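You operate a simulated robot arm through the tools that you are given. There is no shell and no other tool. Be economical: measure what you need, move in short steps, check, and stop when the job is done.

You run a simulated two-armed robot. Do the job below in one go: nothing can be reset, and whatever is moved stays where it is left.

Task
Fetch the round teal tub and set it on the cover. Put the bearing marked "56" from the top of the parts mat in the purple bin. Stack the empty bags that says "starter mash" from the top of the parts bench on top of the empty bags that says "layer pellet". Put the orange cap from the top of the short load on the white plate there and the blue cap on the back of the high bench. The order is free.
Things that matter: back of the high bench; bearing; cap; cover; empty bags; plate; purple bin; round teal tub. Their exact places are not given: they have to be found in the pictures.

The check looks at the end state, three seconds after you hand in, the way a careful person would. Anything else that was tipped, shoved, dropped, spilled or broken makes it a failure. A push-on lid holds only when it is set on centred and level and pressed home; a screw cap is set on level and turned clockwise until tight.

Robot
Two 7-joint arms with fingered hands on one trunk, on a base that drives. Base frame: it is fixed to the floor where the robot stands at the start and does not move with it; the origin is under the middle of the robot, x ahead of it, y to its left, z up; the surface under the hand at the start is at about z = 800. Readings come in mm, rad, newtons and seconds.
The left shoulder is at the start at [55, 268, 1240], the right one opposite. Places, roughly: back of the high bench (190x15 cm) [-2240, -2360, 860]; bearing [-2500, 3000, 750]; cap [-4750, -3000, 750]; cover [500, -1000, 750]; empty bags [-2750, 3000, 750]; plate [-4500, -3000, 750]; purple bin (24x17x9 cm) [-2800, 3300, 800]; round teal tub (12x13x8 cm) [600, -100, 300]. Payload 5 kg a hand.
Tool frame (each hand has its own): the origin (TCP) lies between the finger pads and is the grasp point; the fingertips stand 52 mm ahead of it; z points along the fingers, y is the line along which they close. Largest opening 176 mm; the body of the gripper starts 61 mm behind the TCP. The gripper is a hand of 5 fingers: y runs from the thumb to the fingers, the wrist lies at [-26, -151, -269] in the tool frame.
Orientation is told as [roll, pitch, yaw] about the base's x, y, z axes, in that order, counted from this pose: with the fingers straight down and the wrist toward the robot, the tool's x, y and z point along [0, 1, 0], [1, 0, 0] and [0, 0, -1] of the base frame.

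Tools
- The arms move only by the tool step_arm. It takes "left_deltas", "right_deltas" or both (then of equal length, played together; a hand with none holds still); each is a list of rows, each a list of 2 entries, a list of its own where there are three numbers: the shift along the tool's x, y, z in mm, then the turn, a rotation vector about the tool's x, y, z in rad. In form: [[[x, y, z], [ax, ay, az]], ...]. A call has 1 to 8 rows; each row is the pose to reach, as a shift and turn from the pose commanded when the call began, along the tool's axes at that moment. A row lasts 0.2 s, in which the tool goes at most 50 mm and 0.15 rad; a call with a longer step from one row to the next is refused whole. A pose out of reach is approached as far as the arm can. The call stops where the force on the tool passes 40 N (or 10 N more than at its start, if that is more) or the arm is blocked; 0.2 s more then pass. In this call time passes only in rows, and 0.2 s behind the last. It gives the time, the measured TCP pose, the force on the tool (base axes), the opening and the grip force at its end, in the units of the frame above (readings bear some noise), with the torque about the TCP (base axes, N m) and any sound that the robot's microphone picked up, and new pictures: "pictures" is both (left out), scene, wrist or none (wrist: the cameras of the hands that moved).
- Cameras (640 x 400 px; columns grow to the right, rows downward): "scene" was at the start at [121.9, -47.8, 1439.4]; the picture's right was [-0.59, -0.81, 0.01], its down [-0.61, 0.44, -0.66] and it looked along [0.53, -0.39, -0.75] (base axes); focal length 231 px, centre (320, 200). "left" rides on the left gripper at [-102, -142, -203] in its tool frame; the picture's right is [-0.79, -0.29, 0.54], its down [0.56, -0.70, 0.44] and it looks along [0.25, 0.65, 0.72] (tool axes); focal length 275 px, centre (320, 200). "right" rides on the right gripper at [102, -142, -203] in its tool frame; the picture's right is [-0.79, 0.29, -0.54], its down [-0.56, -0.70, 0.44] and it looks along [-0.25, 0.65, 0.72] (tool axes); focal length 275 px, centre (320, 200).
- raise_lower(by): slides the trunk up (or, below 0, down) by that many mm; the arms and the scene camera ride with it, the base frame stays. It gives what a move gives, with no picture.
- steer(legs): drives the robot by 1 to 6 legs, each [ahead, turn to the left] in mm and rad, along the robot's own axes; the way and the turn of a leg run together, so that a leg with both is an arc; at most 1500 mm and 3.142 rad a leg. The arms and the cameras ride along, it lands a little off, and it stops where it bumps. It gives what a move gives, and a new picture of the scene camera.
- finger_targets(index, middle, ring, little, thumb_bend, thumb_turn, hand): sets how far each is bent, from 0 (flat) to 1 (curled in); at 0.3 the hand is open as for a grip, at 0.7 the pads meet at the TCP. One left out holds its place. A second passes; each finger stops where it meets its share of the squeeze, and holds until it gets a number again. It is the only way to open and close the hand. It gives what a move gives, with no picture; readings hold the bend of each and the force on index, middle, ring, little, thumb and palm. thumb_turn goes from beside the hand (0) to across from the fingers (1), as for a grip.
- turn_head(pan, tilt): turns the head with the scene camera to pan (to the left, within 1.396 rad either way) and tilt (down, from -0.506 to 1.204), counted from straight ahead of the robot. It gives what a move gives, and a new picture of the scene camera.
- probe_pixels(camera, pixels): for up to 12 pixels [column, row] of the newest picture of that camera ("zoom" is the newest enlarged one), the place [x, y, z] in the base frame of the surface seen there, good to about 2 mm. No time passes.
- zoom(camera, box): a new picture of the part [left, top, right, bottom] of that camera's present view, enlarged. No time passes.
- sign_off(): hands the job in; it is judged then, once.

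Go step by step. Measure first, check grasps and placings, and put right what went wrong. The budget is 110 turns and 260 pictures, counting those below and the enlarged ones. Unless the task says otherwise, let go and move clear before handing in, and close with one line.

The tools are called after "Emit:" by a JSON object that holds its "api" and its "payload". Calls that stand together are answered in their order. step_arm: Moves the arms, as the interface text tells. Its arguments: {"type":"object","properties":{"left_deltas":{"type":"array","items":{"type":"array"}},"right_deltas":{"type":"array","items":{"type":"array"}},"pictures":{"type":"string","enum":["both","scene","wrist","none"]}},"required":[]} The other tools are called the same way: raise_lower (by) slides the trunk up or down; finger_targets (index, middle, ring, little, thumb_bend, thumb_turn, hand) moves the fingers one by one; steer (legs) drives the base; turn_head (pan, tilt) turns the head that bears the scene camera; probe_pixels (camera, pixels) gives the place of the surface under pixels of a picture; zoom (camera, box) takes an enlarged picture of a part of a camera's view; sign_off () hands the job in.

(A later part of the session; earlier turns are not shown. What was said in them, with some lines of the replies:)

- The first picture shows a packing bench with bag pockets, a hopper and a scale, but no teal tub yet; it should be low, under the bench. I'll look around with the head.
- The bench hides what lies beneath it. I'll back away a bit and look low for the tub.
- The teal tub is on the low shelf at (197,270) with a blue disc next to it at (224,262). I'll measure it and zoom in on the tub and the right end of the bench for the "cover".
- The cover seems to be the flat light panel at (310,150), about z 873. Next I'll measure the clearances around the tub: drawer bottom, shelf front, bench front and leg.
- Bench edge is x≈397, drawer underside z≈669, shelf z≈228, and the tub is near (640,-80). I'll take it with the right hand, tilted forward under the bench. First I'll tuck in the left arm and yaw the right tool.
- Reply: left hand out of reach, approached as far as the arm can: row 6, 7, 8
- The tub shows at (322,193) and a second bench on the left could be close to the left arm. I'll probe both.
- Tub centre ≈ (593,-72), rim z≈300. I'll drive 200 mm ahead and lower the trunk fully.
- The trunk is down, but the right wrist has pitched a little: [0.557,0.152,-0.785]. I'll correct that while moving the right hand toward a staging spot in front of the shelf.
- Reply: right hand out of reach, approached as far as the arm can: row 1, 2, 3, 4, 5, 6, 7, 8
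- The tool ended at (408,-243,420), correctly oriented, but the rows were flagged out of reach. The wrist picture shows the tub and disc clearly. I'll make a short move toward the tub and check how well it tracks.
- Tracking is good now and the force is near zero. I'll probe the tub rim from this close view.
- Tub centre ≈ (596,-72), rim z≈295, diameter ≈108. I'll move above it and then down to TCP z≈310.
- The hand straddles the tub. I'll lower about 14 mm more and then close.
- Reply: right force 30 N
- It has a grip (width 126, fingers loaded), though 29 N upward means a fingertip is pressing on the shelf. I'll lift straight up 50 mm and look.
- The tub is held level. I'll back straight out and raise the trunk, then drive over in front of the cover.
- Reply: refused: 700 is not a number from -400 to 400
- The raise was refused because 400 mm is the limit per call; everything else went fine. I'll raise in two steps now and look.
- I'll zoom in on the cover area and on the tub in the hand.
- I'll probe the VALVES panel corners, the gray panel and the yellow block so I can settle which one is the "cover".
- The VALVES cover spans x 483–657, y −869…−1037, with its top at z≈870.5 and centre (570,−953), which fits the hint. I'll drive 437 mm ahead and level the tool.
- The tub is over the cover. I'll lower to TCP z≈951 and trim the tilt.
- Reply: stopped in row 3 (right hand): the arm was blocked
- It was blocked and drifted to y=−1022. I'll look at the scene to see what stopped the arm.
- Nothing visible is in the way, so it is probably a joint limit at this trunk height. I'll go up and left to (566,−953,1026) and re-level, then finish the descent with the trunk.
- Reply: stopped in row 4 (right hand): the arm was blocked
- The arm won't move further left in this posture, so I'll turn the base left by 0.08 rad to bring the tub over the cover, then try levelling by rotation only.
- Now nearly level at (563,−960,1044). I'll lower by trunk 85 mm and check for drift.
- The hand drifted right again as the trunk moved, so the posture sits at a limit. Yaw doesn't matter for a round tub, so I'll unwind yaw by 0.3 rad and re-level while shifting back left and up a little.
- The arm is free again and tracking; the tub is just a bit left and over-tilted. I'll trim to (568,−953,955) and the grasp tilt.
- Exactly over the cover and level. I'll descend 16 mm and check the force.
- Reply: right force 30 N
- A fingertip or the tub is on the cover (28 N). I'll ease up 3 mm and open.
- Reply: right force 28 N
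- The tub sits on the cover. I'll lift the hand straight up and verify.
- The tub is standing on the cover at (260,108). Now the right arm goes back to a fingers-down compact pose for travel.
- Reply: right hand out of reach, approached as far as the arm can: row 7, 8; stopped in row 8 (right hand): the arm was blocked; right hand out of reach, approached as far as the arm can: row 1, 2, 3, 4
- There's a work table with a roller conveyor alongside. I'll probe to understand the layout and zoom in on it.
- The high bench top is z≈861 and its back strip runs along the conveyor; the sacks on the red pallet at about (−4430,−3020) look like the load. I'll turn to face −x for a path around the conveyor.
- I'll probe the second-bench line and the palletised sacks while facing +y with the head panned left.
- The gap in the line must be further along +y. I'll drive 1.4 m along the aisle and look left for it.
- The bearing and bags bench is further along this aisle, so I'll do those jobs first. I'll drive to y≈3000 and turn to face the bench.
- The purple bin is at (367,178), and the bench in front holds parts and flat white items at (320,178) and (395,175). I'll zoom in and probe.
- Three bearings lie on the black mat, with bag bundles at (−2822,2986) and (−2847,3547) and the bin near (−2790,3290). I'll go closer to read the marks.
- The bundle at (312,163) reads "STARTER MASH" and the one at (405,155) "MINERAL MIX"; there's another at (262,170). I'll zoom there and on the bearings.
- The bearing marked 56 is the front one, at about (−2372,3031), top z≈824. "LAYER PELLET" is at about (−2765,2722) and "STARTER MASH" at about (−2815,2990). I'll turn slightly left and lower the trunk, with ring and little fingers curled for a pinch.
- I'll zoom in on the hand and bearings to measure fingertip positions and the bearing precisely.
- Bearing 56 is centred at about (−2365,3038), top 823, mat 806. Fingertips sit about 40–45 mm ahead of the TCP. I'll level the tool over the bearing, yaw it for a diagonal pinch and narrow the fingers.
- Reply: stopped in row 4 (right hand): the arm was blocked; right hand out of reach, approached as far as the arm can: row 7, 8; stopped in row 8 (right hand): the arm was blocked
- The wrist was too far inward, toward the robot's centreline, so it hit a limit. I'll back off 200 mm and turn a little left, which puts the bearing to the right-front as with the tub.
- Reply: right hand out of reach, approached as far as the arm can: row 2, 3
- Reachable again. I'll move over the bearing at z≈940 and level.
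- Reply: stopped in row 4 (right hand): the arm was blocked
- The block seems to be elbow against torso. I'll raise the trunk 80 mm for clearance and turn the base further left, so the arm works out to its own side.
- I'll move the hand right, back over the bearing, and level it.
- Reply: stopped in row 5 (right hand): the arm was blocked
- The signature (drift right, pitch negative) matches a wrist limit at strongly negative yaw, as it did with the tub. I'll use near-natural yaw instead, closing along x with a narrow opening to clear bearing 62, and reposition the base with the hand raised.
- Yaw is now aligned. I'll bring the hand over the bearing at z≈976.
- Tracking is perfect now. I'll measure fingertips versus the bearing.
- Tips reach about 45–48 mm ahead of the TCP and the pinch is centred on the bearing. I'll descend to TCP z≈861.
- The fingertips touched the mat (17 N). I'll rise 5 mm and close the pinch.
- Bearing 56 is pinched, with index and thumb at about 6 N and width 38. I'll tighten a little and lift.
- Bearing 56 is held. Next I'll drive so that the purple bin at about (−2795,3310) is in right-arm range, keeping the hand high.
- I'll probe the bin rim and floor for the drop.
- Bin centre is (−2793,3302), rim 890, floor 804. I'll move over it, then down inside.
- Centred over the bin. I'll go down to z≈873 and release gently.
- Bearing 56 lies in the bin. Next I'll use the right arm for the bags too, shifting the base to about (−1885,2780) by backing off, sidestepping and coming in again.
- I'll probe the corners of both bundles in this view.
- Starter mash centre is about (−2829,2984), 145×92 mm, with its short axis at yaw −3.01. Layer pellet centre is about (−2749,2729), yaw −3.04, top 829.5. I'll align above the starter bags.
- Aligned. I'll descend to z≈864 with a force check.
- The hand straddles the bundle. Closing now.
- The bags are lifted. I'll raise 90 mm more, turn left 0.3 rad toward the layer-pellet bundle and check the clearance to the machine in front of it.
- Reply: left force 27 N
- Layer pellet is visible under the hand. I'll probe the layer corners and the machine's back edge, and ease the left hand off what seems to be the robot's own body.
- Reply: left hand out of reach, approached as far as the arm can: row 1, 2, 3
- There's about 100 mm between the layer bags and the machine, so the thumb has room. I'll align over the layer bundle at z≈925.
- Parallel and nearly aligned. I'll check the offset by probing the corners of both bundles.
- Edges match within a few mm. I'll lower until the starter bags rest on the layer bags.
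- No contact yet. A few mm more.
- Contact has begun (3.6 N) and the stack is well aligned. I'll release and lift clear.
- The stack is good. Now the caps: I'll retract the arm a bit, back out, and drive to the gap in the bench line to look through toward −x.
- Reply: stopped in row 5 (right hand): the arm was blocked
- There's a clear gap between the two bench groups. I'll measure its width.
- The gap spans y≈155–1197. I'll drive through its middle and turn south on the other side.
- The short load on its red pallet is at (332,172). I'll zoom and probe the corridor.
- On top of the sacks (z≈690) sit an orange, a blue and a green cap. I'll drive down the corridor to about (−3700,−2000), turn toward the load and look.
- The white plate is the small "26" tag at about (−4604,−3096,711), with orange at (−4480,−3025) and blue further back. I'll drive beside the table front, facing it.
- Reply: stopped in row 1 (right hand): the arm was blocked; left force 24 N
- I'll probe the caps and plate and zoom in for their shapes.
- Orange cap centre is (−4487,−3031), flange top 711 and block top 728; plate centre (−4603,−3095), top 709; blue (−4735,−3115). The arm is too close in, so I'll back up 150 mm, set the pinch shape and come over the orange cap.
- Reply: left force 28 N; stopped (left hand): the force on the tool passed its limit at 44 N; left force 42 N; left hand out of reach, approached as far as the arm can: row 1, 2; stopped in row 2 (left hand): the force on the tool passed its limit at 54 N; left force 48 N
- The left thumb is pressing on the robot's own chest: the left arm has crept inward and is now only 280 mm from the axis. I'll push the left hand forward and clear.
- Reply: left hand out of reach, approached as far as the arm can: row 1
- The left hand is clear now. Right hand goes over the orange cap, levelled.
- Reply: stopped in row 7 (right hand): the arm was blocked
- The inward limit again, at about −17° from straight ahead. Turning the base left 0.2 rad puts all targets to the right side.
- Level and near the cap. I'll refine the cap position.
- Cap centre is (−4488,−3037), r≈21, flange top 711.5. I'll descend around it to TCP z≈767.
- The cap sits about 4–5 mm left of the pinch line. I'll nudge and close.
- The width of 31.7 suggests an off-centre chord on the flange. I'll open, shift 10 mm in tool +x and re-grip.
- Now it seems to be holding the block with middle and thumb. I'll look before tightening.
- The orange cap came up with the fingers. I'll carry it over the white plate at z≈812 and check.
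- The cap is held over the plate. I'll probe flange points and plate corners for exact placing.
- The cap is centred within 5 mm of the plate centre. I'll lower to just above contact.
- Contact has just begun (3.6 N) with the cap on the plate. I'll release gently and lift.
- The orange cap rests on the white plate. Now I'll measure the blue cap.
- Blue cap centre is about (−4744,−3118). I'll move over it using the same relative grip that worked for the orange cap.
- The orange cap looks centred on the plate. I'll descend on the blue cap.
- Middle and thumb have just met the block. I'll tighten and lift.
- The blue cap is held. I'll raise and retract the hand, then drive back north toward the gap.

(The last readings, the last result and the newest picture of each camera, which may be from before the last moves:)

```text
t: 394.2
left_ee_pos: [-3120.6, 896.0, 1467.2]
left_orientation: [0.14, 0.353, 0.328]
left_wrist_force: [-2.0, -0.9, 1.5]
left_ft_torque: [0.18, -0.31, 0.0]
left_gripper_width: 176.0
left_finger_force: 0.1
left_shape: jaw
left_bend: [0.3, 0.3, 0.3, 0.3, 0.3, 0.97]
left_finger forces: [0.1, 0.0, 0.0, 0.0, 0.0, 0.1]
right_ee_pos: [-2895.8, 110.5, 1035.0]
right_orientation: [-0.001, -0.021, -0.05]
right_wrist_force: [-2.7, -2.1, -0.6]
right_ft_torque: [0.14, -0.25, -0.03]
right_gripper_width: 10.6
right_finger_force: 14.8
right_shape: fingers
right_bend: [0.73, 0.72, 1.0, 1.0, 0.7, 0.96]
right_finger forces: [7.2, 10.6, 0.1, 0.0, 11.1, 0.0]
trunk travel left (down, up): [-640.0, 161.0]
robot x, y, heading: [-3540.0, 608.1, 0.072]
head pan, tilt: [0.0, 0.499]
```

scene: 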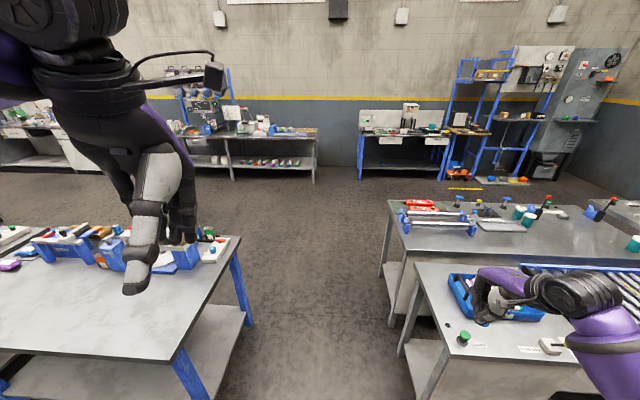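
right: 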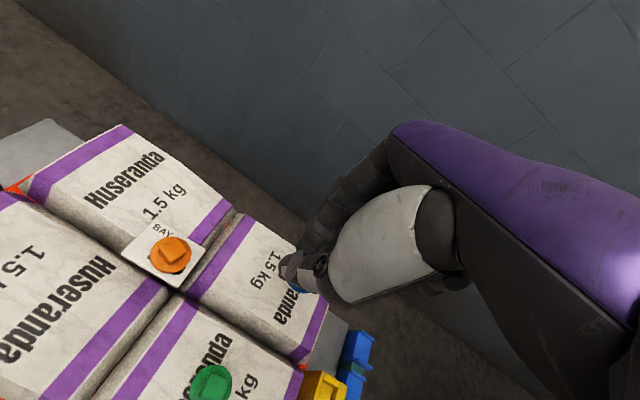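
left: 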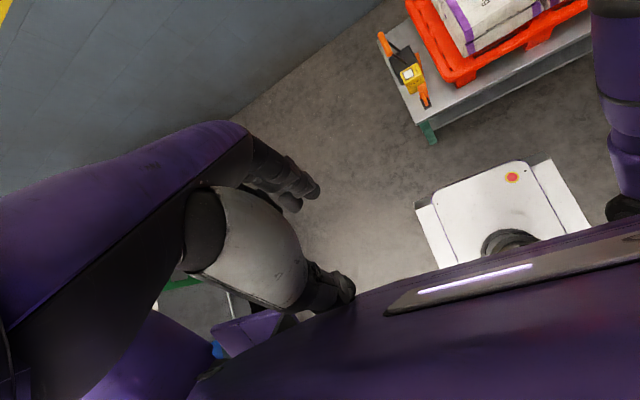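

Through-gap view is clear. I'll check that the cap is still held, then pass the gap.

Emit:
{"api": "step_arm", "payload": {"right_deltas": [[[0, 0, -30], [0, 0, 0]], [[0, 0, -60], [0, 0, 0]]], "pictures": "wrist"}}

Emit:
{"api": "zoom", "payload": {"camera": "right", "box": [200, 190, 400, 340]}}

Emit:
{"api": "steer", "payload": {"legs": [[1150, 0], [1100, 0], [0, -1.64]]}}

```text
t: 394.8
left_ee_pos: [-3117.0, 898.5, 1465.0]
left_orientation: [0.14, 0.356, 0.329]
left_wrist_force: [0.8, 1.5, -0.5]
left_ft_torque: [-0.15, 0.06, 0.06]
left_gripper_width: 175.7
left_finger_force: 0.0
left_shape: jaw
left_bend: [0.3, 0.3, 0.3, 0.3, 0.3, 0.97]
left_finger forces: [0.0, 0.0, 0.1, 0.0, 0.0, 0.1]
right_ee_pos: [-2895.3, 112.9, 1094.8]
right_orientation: [-0.003, -0.018, -0.049]
right_wrist_force: [0.9, 1.6, -0.6]
right_ft_torque: [-0.13, -0.04, -0.05]
right_gripper_width: 10.8
right_finger_force: 14.1
right_shape: fingers
right_bend: [0.73, 0.72, 1.0, 1.0, 0.7, 0.96]
right_finger forces: [7.2, 10.4, 0.0, 0.1, 11.2, 0.1]
trunk travel left (down, up): [-640.0, 161.0]
robot x, y, heading: [-3539.4, 607.1, 0.072]
head pan, tilt: [0.0, 0.499]
```

right: 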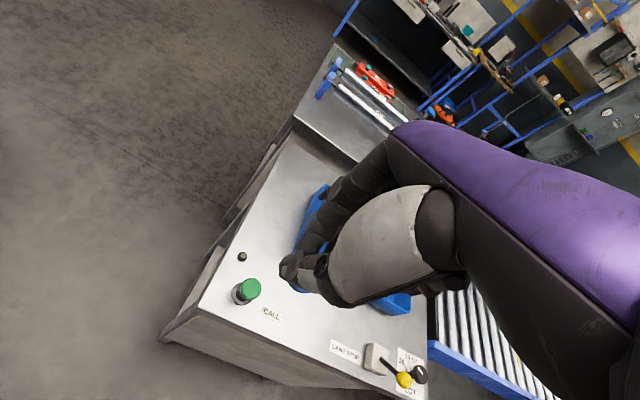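

```text
2.67 times, centred on (300, 265) of right
```

zoom: 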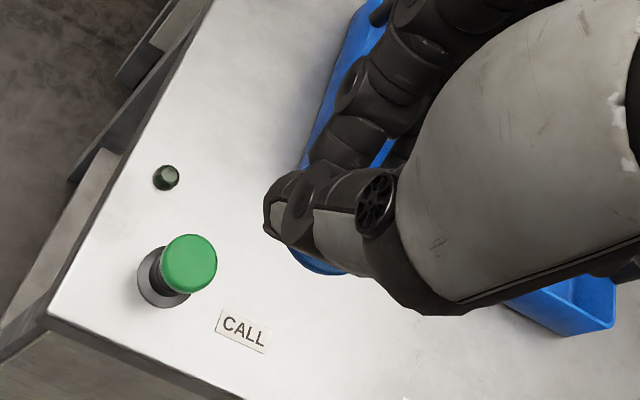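

```text
t: 416.1
left_ee_pos: [-1040.4, 293.7, 1465.3]
left_orientation: [0.14, 0.356, -1.315]
left_wrist_force: [-0.2, -0.4, 0.0]
left_ft_torque: [0.01, -0.01, -0.03]
left_gripper_width: 175.9
left_finger_force: 0.1
left_shape: jaw
left_bend: [0.3, 0.3, 0.3, 0.3, 0.3, 0.97]
left_finger forces: [0.1, 0.0, 0.0, 0.0, 0.1, 0.0]
right_ee_pos: [-1840.2, 128.7, 1094.1]
right_orientation: [-0.001, -0.018, -1.693]
right_wrist_force: [-0.2, -0.6, -0.4]
right_ft_torque: [0.03, -0.01, -0.01]
right_gripper_width: 10.7
right_finger_force: 13.1
right_shape: fingers
right_bend: [0.73, 0.72, 1.0, 1.0, 0.7, 0.96]
right_finger forces: [6.7, 9.6, 0.0, 0.1, 10.0, 0.0]
trunk travel left (down, up): [-640.0, 161.0]
robot x, y, heading: [-1285.0, 740.3, -1.576]
head pan, tilt: [0.0, 0.499]
```

scene: 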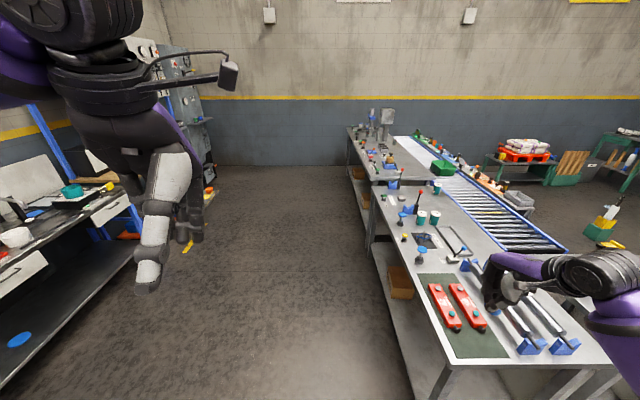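

The blue disc edge is visible between the fingers. I'll drive south alongside and look at the back strip for a free spot.

Emit:
{"api": "steer", "payload": {"legs": [[1020, 0], [1020, 0]]}}

Emit:
{"api": "turn_head", "payload": {"pan": -0.8, "tilt": 0.65}}

```text
t: 430.0
left_ee_pos: [-1065.7, -1745.9, 1470.3]
left_orientation: [0.137, 0.344, -1.335]
left_wrist_force: [-0.4, -1.4, -0.9]
left_ft_torque: [0.12, -0.03, -0.03]
left_gripper_width: 175.7
left_finger_force: 0.0
left_shape: jaw
left_bend: [0.3, 0.3, 0.3, 0.3, 0.3, 0.97]
left_finger forces: [0.0, 0.0, 0.1, 0.1, 0.1, 0.0]
right_ee_pos: [-1868.4, -1899.9, 1102.1]
right_orientation: [-0.002, -0.029, -1.711]
right_wrist_force: [-0.3, 0.7, -0.4]
right_ft_torque: [-0.04, -0.1, -0.03]
right_gripper_width: 10.3
right_finger_force: 14.1
right_shape: fingers
right_bend: [0.73, 0.72, 1.0, 1.0, 0.7, 0.96]
right_finger forces: [7.2, 10.2, 0.1, 0.0, 10.9, 0.1]
trunk travel left (down, up): [-640.0, 161.0]
robot x, y, heading: [-1305.2, -1317.3, -1.59]
head pan, tilt: [0.0, 0.499]
```

scene: 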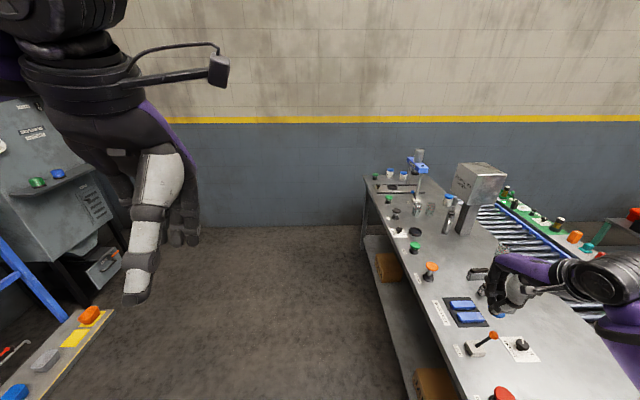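

```text
t: 431.1
left_ee_pos: [-1064.2, -1726.4, 1475.5]
left_orientation: [0.134, 0.331, -1.337]
left_wrist_force: [0.1, 0.9, -0.2]
left_ft_torque: [-0.05, 0.02, 0.01]
left_gripper_width: 176.0
left_finger_force: 0.0
left_shape: jaw
left_bend: [0.3, 0.3, 0.3, 0.3, 0.3, 0.98]
left_finger forces: [0.0, 0.0, 0.0, 0.0, 0.0, 0.0]
right_ee_pos: [-1868.8, -1885.0, 1109.4]
right_orientation: [-0.004, -0.043, -1.711]
right_wrist_force: [-0.5, -0.3, -0.3]
right_ft_torque: [-0.04, 0.0, -0.02]
right_gripper_width: 10.4
right_finger_force: 14.7
right_shape: fingers
right_bend: [0.73, 0.72, 1.0, 1.0, 0.7, 0.96]
right_finger forces: [7.2, 10.4, 0.1, 0.0, 10.9, 0.1]
trunk travel left (down, up): [-640.0, 161.0]
robot x, y, heading: [-1303.5, -1317.1, -1.591]
head pan, tilt: [-0.799, 0.649]
```

scene: 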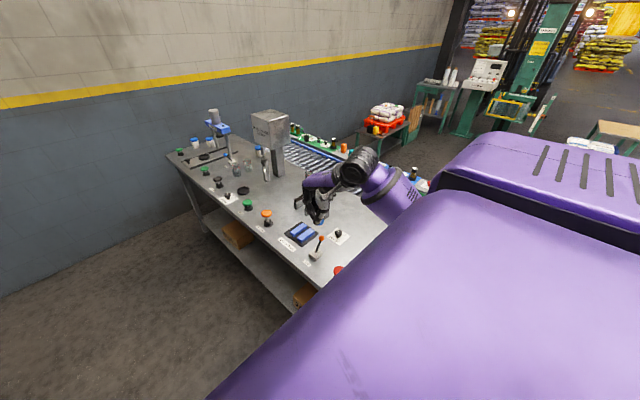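

Emit:
{"api": "zoom", "payload": {"camera": "scene", "box": [220, 120, 420, 280]}}

Emit:
{"api": "probe_pixels", "payload": {"camera": "zoom", "pixels": [[200, 150], [255, 160], [260, 200], [300, 190], [340, 255], [400, 280], [190, 190], [215, 130], [330, 330], [250, 260]]}}

Emit:
{"api": "step_arm", "payload": {"right_deltas": [[[0, 0, 0], [0, 0, 0]]], "pictures": "wrist"}}

```text
2.50 times, centred on (320, 200) of scene
```

zoom: 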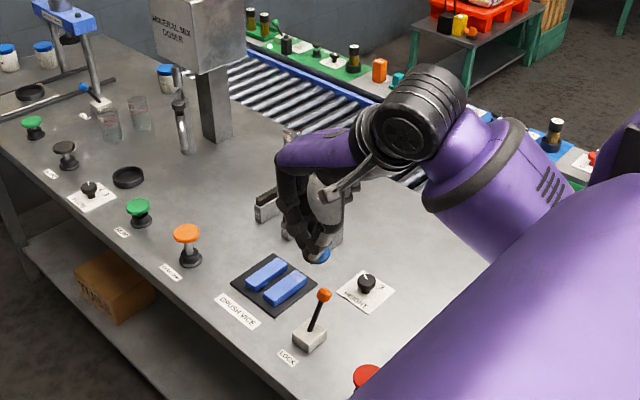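

```text
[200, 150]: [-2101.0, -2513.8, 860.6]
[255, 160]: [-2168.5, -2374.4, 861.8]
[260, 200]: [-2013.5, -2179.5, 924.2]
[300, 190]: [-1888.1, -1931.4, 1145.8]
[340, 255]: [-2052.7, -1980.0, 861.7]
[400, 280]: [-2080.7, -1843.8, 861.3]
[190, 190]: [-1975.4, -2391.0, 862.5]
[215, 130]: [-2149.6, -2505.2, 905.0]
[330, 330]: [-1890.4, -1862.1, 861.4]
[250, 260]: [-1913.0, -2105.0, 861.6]
```

```text
t: 431.6
left_ee_pos: [-1064.6, -1729.5, 1474.0]
left_orientation: [0.136, 0.332, -1.335]
left_wrist_force: [-0.9, -2.1, -1.0]
left_ft_torque: [0.18, 0.0, 0.01]
left_gripper_width: 175.8
left_finger_force: 0.0
left_shape: jaw
left_bend: [0.3, 0.3, 0.3, 0.3, 0.3, 0.98]
left_finger forces: [0.0, 0.0, 0.0, 0.1, 0.0, 0.0]
right_ee_pos: [-1868.1, -1886.8, 1109.9]
right_orientation: [-0.002, -0.042, -1.71]
right_wrist_force: [-0.3, -0.6, -2.0]
right_ft_torque: [0.09, 0.0, 0.01]
right_gripper_width: 10.1
right_finger_force: 14.2
right_shape: fingers
right_bend: [0.73, 0.72, 1.0, 1.0, 0.7, 0.96]
right_finger forces: [7.1, 10.4, 0.0, 0.1, 10.9, 0.1]
trunk travel left (down, up): [-640.0, 161.0]
robot x, y, heading: [-1302.9, -1316.8, -1.59]
head pan, tilt: [-0.799, 0.649]
```

right: 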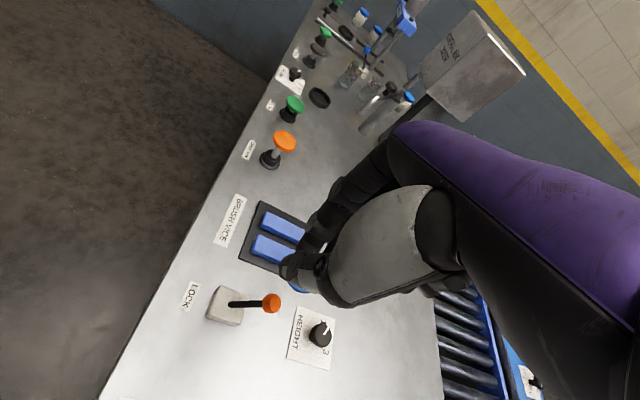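

The bench top is z≈861.5 and the back zone around y −1700…−1900 looks open. I'll position the base so (−2240,≈−1750) is in reach, turning toward it.

Emit:
{"api": "steer", "payload": {"legs": [[250, 0], [0, -0.95], [45, 0]]}}

Emit:
{"api": "turn_head", "payload": {"pan": -0.2, "tilt": 0.75}}

Emit:
{"api": "step_arm", "payload": {"right_deltas": [[[0, 0, 0], [0, 0, 0]]], "pictures": "wrist"}}

```text
t: 438.1
left_ee_pos: [-1549.8, -2025.8, 1474.1]
left_orientation: [0.135, 0.332, -2.289]
left_wrist_force: [-3.8, -2.4, -1.2]
left_ft_torque: [0.27, -0.48, -0.1]
left_gripper_width: 175.7
left_finger_force: 0.0
left_shape: jaw
left_bend: [0.3, 0.3, 0.3, 0.3, 0.3, 0.98]
left_finger forces: [0.0, 0.1, 0.0, 0.0, 0.1, 0.1]
right_ee_pos: [-2140.4, -1460.0, 1107.8]
right_orientation: [-0.001, -0.038, -2.667]
right_wrist_force: [-1.4, -0.1, -2.1]
right_ft_torque: [0.02, -0.18, 0.07]
right_gripper_width: 10.0
right_finger_force: 14.1
right_shape: fingers
right_bend: [0.73, 0.72, 1.0, 1.0, 0.7, 0.96]
right_finger forces: [6.9, 9.7, 0.1, 0.0, 10.4, 0.0]
trunk travel left (down, up): [-640.0, 161.0]
robot x, y, heading: [-1341.8, -1594.1, -2.548]
head pan, tilt: [-0.799, 0.649]
```

scene: 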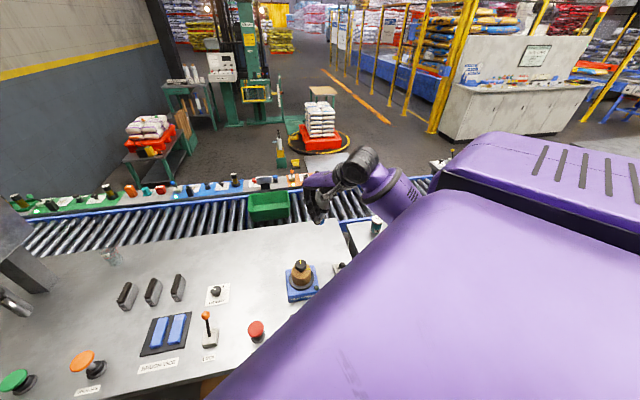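

```text
t: 439.1
left_ee_pos: [-1533.1, -2015.5, 1478.1]
left_orientation: [0.133, 0.321, -2.289]
left_wrist_force: [-2.1, -2.5, -1.4]
left_ft_torque: [0.3, -0.3, -0.06]
left_gripper_width: 176.1
left_finger_force: 0.1
left_shape: jaw
left_bend: [0.3, 0.3, 0.3, 0.3, 0.3, 0.98]
left_finger forces: [0.1, 0.0, 0.1, 0.0, 0.1, 0.0]
right_ee_pos: [-2129.1, -1452.7, 1115.9]
right_orientation: [0.0, -0.053, -2.666]
right_wrist_force: [-2.1, -1.8, -1.3]
right_ft_torque: [0.15, -0.23, 0.02]
right_gripper_width: 9.9
right_finger_force: 14.4
right_shape: fingers
right_bend: [0.73, 0.72, 1.0, 1.0, 0.7, 0.96]
right_finger forces: [7.1, 10.1, 0.1, 0.0, 10.5, 0.0]
trunk travel left (down, up): [-640.0, 161.0]
robot x, y, heading: [-1346.6, -1595.8, -2.549]
head pan, tilt: [-0.201, 0.75]
```

scene: 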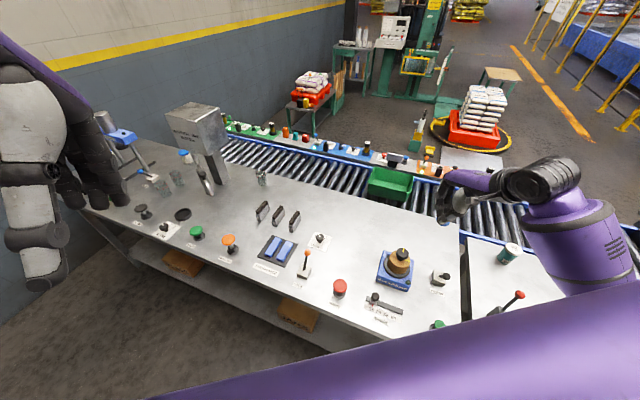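

```text
t: 439.5
left_ee_pos: [-1527.0, -2012.0, 1480.7]
left_orientation: [0.13, 0.316, -2.292]
left_wrist_force: [0.6, 0.5, -0.6]
left_ft_torque: [-0.05, 0.09, 0.01]
left_gripper_width: 176.1
left_finger_force: 0.0
left_shape: jaw
left_bend: [0.3, 0.3, 0.3, 0.3, 0.3, 0.98]
left_finger forces: [0.0, 0.0, 0.0, 0.0, 0.0, 0.0]
right_ee_pos: [-2125.0, -1450.8, 1118.6]
right_orientation: [0.001, -0.057, -2.666]
right_wrist_force: [0.2, -0.2, 0.1]
right_ft_torque: [0.0, 0.07, -0.04]
right_gripper_width: 10.1
right_finger_force: 14.1
right_shape: fingers
right_bend: [0.73, 0.72, 1.0, 1.0, 0.7, 0.96]
right_finger forces: [7.2, 10.0, 0.0, 0.0, 10.6, 0.0]
trunk travel left (down, up): [-640.0, 161.0]
robot x, y, heading: [-1345.7, -1594.7, -2.547]
head pan, tilt: [-0.201, 0.75]
```

right: 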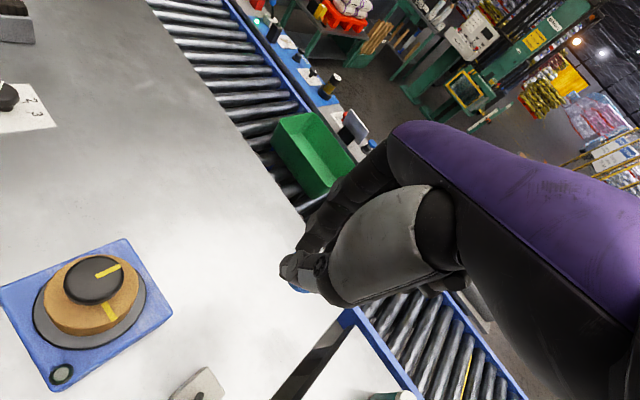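

The back strip by the conveyor is wide open here. I'll probe its edge.

Emit:
{"api": "probe_pixels", "payload": {"camera": "right", "pixels": [[230, 150], [265, 200], [300, 245], [210, 150], [180, 120], [240, 230], [150, 60], [290, 287], [340, 310], [200, 200], [275, 160]]}}

Emit:
{"api": "zoom", "payload": {"camera": "right", "box": [200, 190, 400, 340]}}

```text
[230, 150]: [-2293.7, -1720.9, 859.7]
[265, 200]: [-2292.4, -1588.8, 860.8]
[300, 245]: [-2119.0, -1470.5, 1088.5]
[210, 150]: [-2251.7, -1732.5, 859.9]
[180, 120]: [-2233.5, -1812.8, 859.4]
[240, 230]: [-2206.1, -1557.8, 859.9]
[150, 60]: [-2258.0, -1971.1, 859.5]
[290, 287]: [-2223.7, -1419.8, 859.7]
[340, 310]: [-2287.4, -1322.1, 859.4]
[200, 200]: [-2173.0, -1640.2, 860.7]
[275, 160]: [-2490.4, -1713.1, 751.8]
```

```text
2.67 times, centred on (300, 265) of right
```

zoom: 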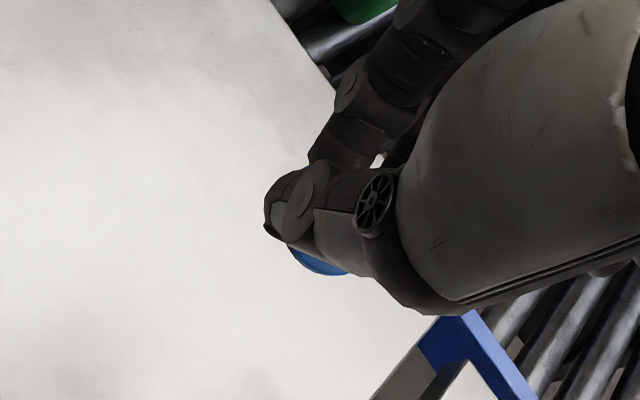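

The back edge is x≈−2300, surface 860; the strip centre is x≈−2235. I'll carry the cap to (−2235,−1680) and stop at z≈945.

Emit:
{"api": "step_arm", "payload": {"right_deltas": [[[22, 28, 20], [0.008, 0, 0]], [[44, 55, 45], [0.016, 0, 0]], [[66, 83, 72], [0.024, 0, 0]], [[88, 110, 100], [0.033, 0, 0]], [[109, 138, 127], [0.041, 0, 0]], [[131, 165, 154], [0.049, 0, 0]], [[153, 193, 182], [0.057, 0, 0]], [[153, 193, 182], [0.057, 0, 0]]], "pictures": "wrist"}}

Emit:
{"api": "zoom", "payload": {"camera": "right", "box": [200, 190, 400, 340]}}

```text
t: 441.3
left_ee_pos: [-1529.4, -2011.4, 1480.2]
left_orientation: [0.134, 0.317, -2.293]
left_wrist_force: [-0.3, 0.9, 0.3]
left_ft_torque: [-0.15, 0.1, -0.01]
left_gripper_width: 175.7
left_finger_force: 0.0
left_shape: jaw
left_bend: [0.3, 0.3, 0.3, 0.3, 0.3, 0.98]
left_finger forces: [0.0, 0.0, 0.1, 0.1, 0.0, 0.1]
right_ee_pos: [-2237.6, -1678.0, 946.4]
right_orientation: [0.001, 0.0, -2.666]
right_wrist_force: [1.0, 0.9, -0.2]
right_ft_torque: [-0.1, 0.1, -0.03]
right_gripper_width: 9.7
right_finger_force: 13.7
right_shape: fingers
right_bend: [0.73, 0.72, 1.0, 1.0, 0.7, 0.96]
right_finger forces: [7.0, 9.7, 0.0, 0.0, 10.1, 0.0]
trunk travel left (down, up): [-640.0, 161.0]
robot x, y, heading: [-1346.6, -1593.4, -2.552]
head pan, tilt: [-0.201, 0.75]
```

right: 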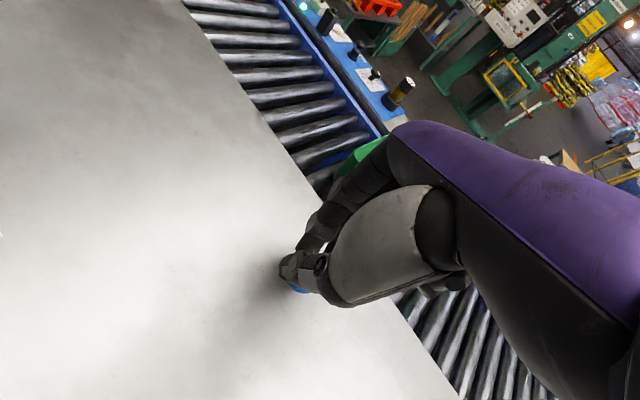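

```text
2.67 times, centred on (300, 265) of right
```

zoom: 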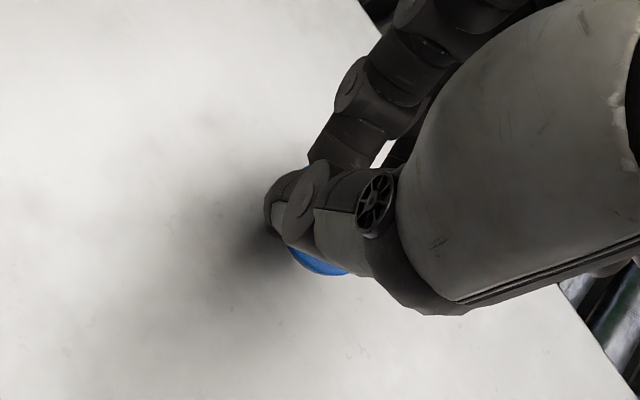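

The blue cap is still in the pinch, over the back strip. I'll lower it to contact.

Emit:
{"api": "step_arm", "payload": {"right_deltas": [[[0, 0, 10], [0, 0, 0]], [[0, 0, 16], [0, 0, 0]], [[0, 0, 20], [0, 0, 0]]], "pictures": "none"}}

```text
t: 442.1
left_ee_pos: [-1529.3, -2015.1, 1480.5]
left_orientation: [0.131, 0.318, -2.291]
left_wrist_force: [-1.2, 0.0, -0.1]
left_ft_torque: [0.03, -0.08, 0.0]
left_gripper_width: 176.1
left_finger_force: 0.1
left_shape: jaw
left_bend: [0.3, 0.3, 0.3, 0.3, 0.3, 0.98]
left_finger forces: [0.0, 0.0, 0.1, 0.1, 0.0, 0.0]
right_ee_pos: [-2237.5, -1680.5, 928.0]
right_orientation: [0.0, 0.0, -2.669]
right_wrist_force: [-1.6, -1.4, 6.0]
right_ft_torque: [-0.01, -0.06, -0.02]
right_gripper_width: 10.0
right_finger_force: 16.0
right_shape: fingers
right_bend: [0.73, 0.72, 1.0, 1.0, 0.7, 0.96]
right_finger forces: [8.4, 11.4, 0.1, 0.0, 12.0, 0.1]
trunk travel left (down, up): [-640.0, 161.0]
robot x, y, heading: [-1347.8, -1591.5, -2.549]
head pan, tilt: [-0.201, 0.75]
```

Contact (6 N). I'll release and lift.

Emit:
{"api": "finger_targets", "payload": {"hand": "right", "index": 0.58, "middle": 0.58, "thumb_bend": 0.58}}

Emit:
{"api": "step_arm", "payload": {"right_deltas": [[[0, 0, -20], [0, 0, 0]], [[0, 0, -60], [0, 0, 0]], [[0, 0, -100], [0, 0, 0]], [[0, 0, -150], [0, 0, 0]]], "pictures": "wrist"}}

Emit:
{"api": "zoom", "payload": {"camera": "right", "box": [200, 190, 400, 340]}}

```text
t: 443.1
left_ee_pos: [-1530.5, -2014.4, 1478.9]
left_orientation: [0.132, 0.318, -2.29]
left_wrist_force: [-0.4, -0.8, -0.5]
left_ft_torque: [0.01, -0.01, 0.01]
left_gripper_width: 175.8
left_finger_force: 0.0
left_shape: jaw
left_bend: [0.3, 0.3, 0.3, 0.3, 0.3, 0.98]
left_finger forces: [0.0, 0.0, 0.0, 0.0, 0.1, 0.0]
right_ee_pos: [-2236.6, -1679.0, 926.1]
right_orientation: [0.0, 0.001, -2.666]
right_wrist_force: [0.8, 0.1, 0.4]
right_ft_torque: [0.0, 0.0, 0.02]
right_gripper_width: 68.8
right_finger_force: 0.0
right_shape: fingers
right_bend: [0.57, 0.57, 1.0, 1.0, 0.57, 0.97]
right_finger forces: [0.1, 0.0, 0.0, 0.0, 0.0, 0.1]
trunk travel left (down, up): [-640.0, 161.0]
robot x, y, heading: [-1346.1, -1593.7, -2.551]
head pan, tilt: [-0.201, 0.75]
```

```text
t: 444.1
left_ee_pos: [-1528.1, -2013.9, 1479.6]
left_orientation: [0.131, 0.317, -2.29]
left_wrist_force: [1.7, 0.0, -0.1]
left_ft_torque: [0.05, 0.09, 0.03]
left_gripper_width: 175.7
left_finger_force: 0.0
left_shape: jaw
left_bend: [0.3, 0.3, 0.3, 0.3, 0.3, 0.98]
left_finger forces: [0.0, 0.0, 0.0, 0.0, 0.0, 0.1]
right_ee_pos: [-2233.8, -1682.1, 1076.5]
right_orientation: [0.001, 0.004, -2.668]
right_wrist_force: [2.1, -0.9, -3.3]
right_ft_torque: [0.02, 0.28, -0.08]
right_gripper_width: 68.5
right_finger_force: 0.0
right_shape: fingers
right_bend: [0.57, 0.57, 1.0, 1.0, 0.57, 0.97]
right_finger forces: [0.0, 0.0, 0.0, 0.0, 0.0, 0.0]
trunk travel left (down, up): [-640.0, 161.0]
robot x, y, heading: [-1345.4, -1596.9, -2.551]
head pan, tilt: [-0.201, 0.75]
```

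right: 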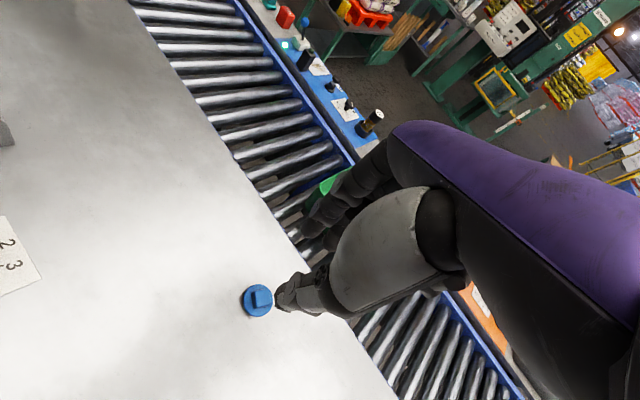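

```text
2.67 times, centred on (300, 265) of right
```

zoom: 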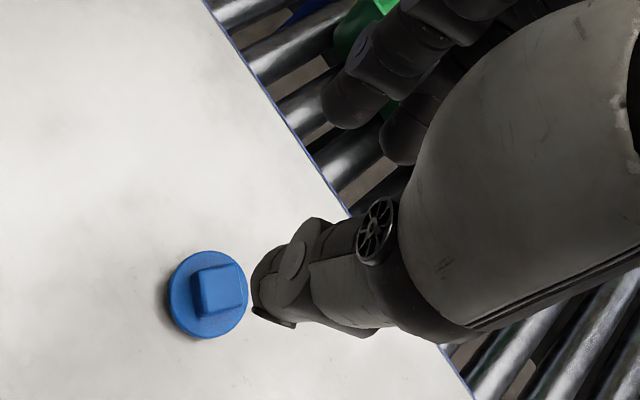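

Emit:
{"api": "probe_pixels", "payload": {"camera": "right", "pixels": [[258, 300], [245, 305], [300, 250]]}}

Emit:
{"api": "steer", "payload": {"legs": [[-350, 0]]}}

```text
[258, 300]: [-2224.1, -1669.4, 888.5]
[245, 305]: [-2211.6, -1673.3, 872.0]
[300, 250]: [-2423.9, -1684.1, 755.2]
```

```text
t: 447.0
left_ee_pos: [-1242.8, -1819.9, 1480.3]
left_orientation: [0.132, 0.319, -2.29]
left_wrist_force: [0.8, 0.0, 0.3]
left_ft_torque: [-0.06, 0.11, 0.04]
left_gripper_width: 176.0
left_finger_force: 0.0
left_shape: jaw
left_bend: [0.3, 0.3, 0.3, 0.3, 0.3, 0.98]
left_finger forces: [0.1, 0.1, 0.0, 0.1, 0.0, 0.1]
right_ee_pos: [-1949.5, -1490.4, 1076.7]
right_orientation: [-0.001, 0.001, -2.663]
right_wrist_force: [-0.3, 0.5, 0.5]
right_ft_torque: [0.01, 0.0, 0.0]
right_gripper_width: 68.3
right_finger_force: 0.0
right_shape: fingers
right_bend: [0.57, 0.57, 1.0, 1.0, 0.57, 0.97]
right_finger forces: [0.0, 0.1, 0.1, 0.0, 0.1, 0.0]
trunk travel left (down, up): [-640.0, 161.0]
robot x, y, heading: [-1061.2, -1403.5, -2.546]
head pan, tilt: [-0.201, 0.75]
```

scene: 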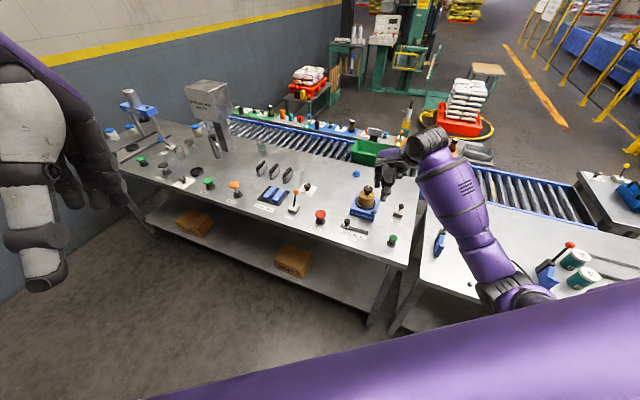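

The blue cap stands at about (−2228,−1672) on the back strip, pixel (356,174), and both hands are empty and clear. The other placings were each checked as they were made, so I'm handing in.

Emit:
{"api": "sign_off", "payload": {}}

```text
The job is handed in.
```

All four jobs are done and handed in: the teal tub is on the cover, bearing 56 is in the purple bin, the starter mash bags are on the layer pellet bags, the orange cap is on the white plate and the blue cap is on the back of the high bench. I took "the cover" to be the white "VALVES" panel and "the white plate" to be the small white "BAY 26" plate, since nothing else matched better.
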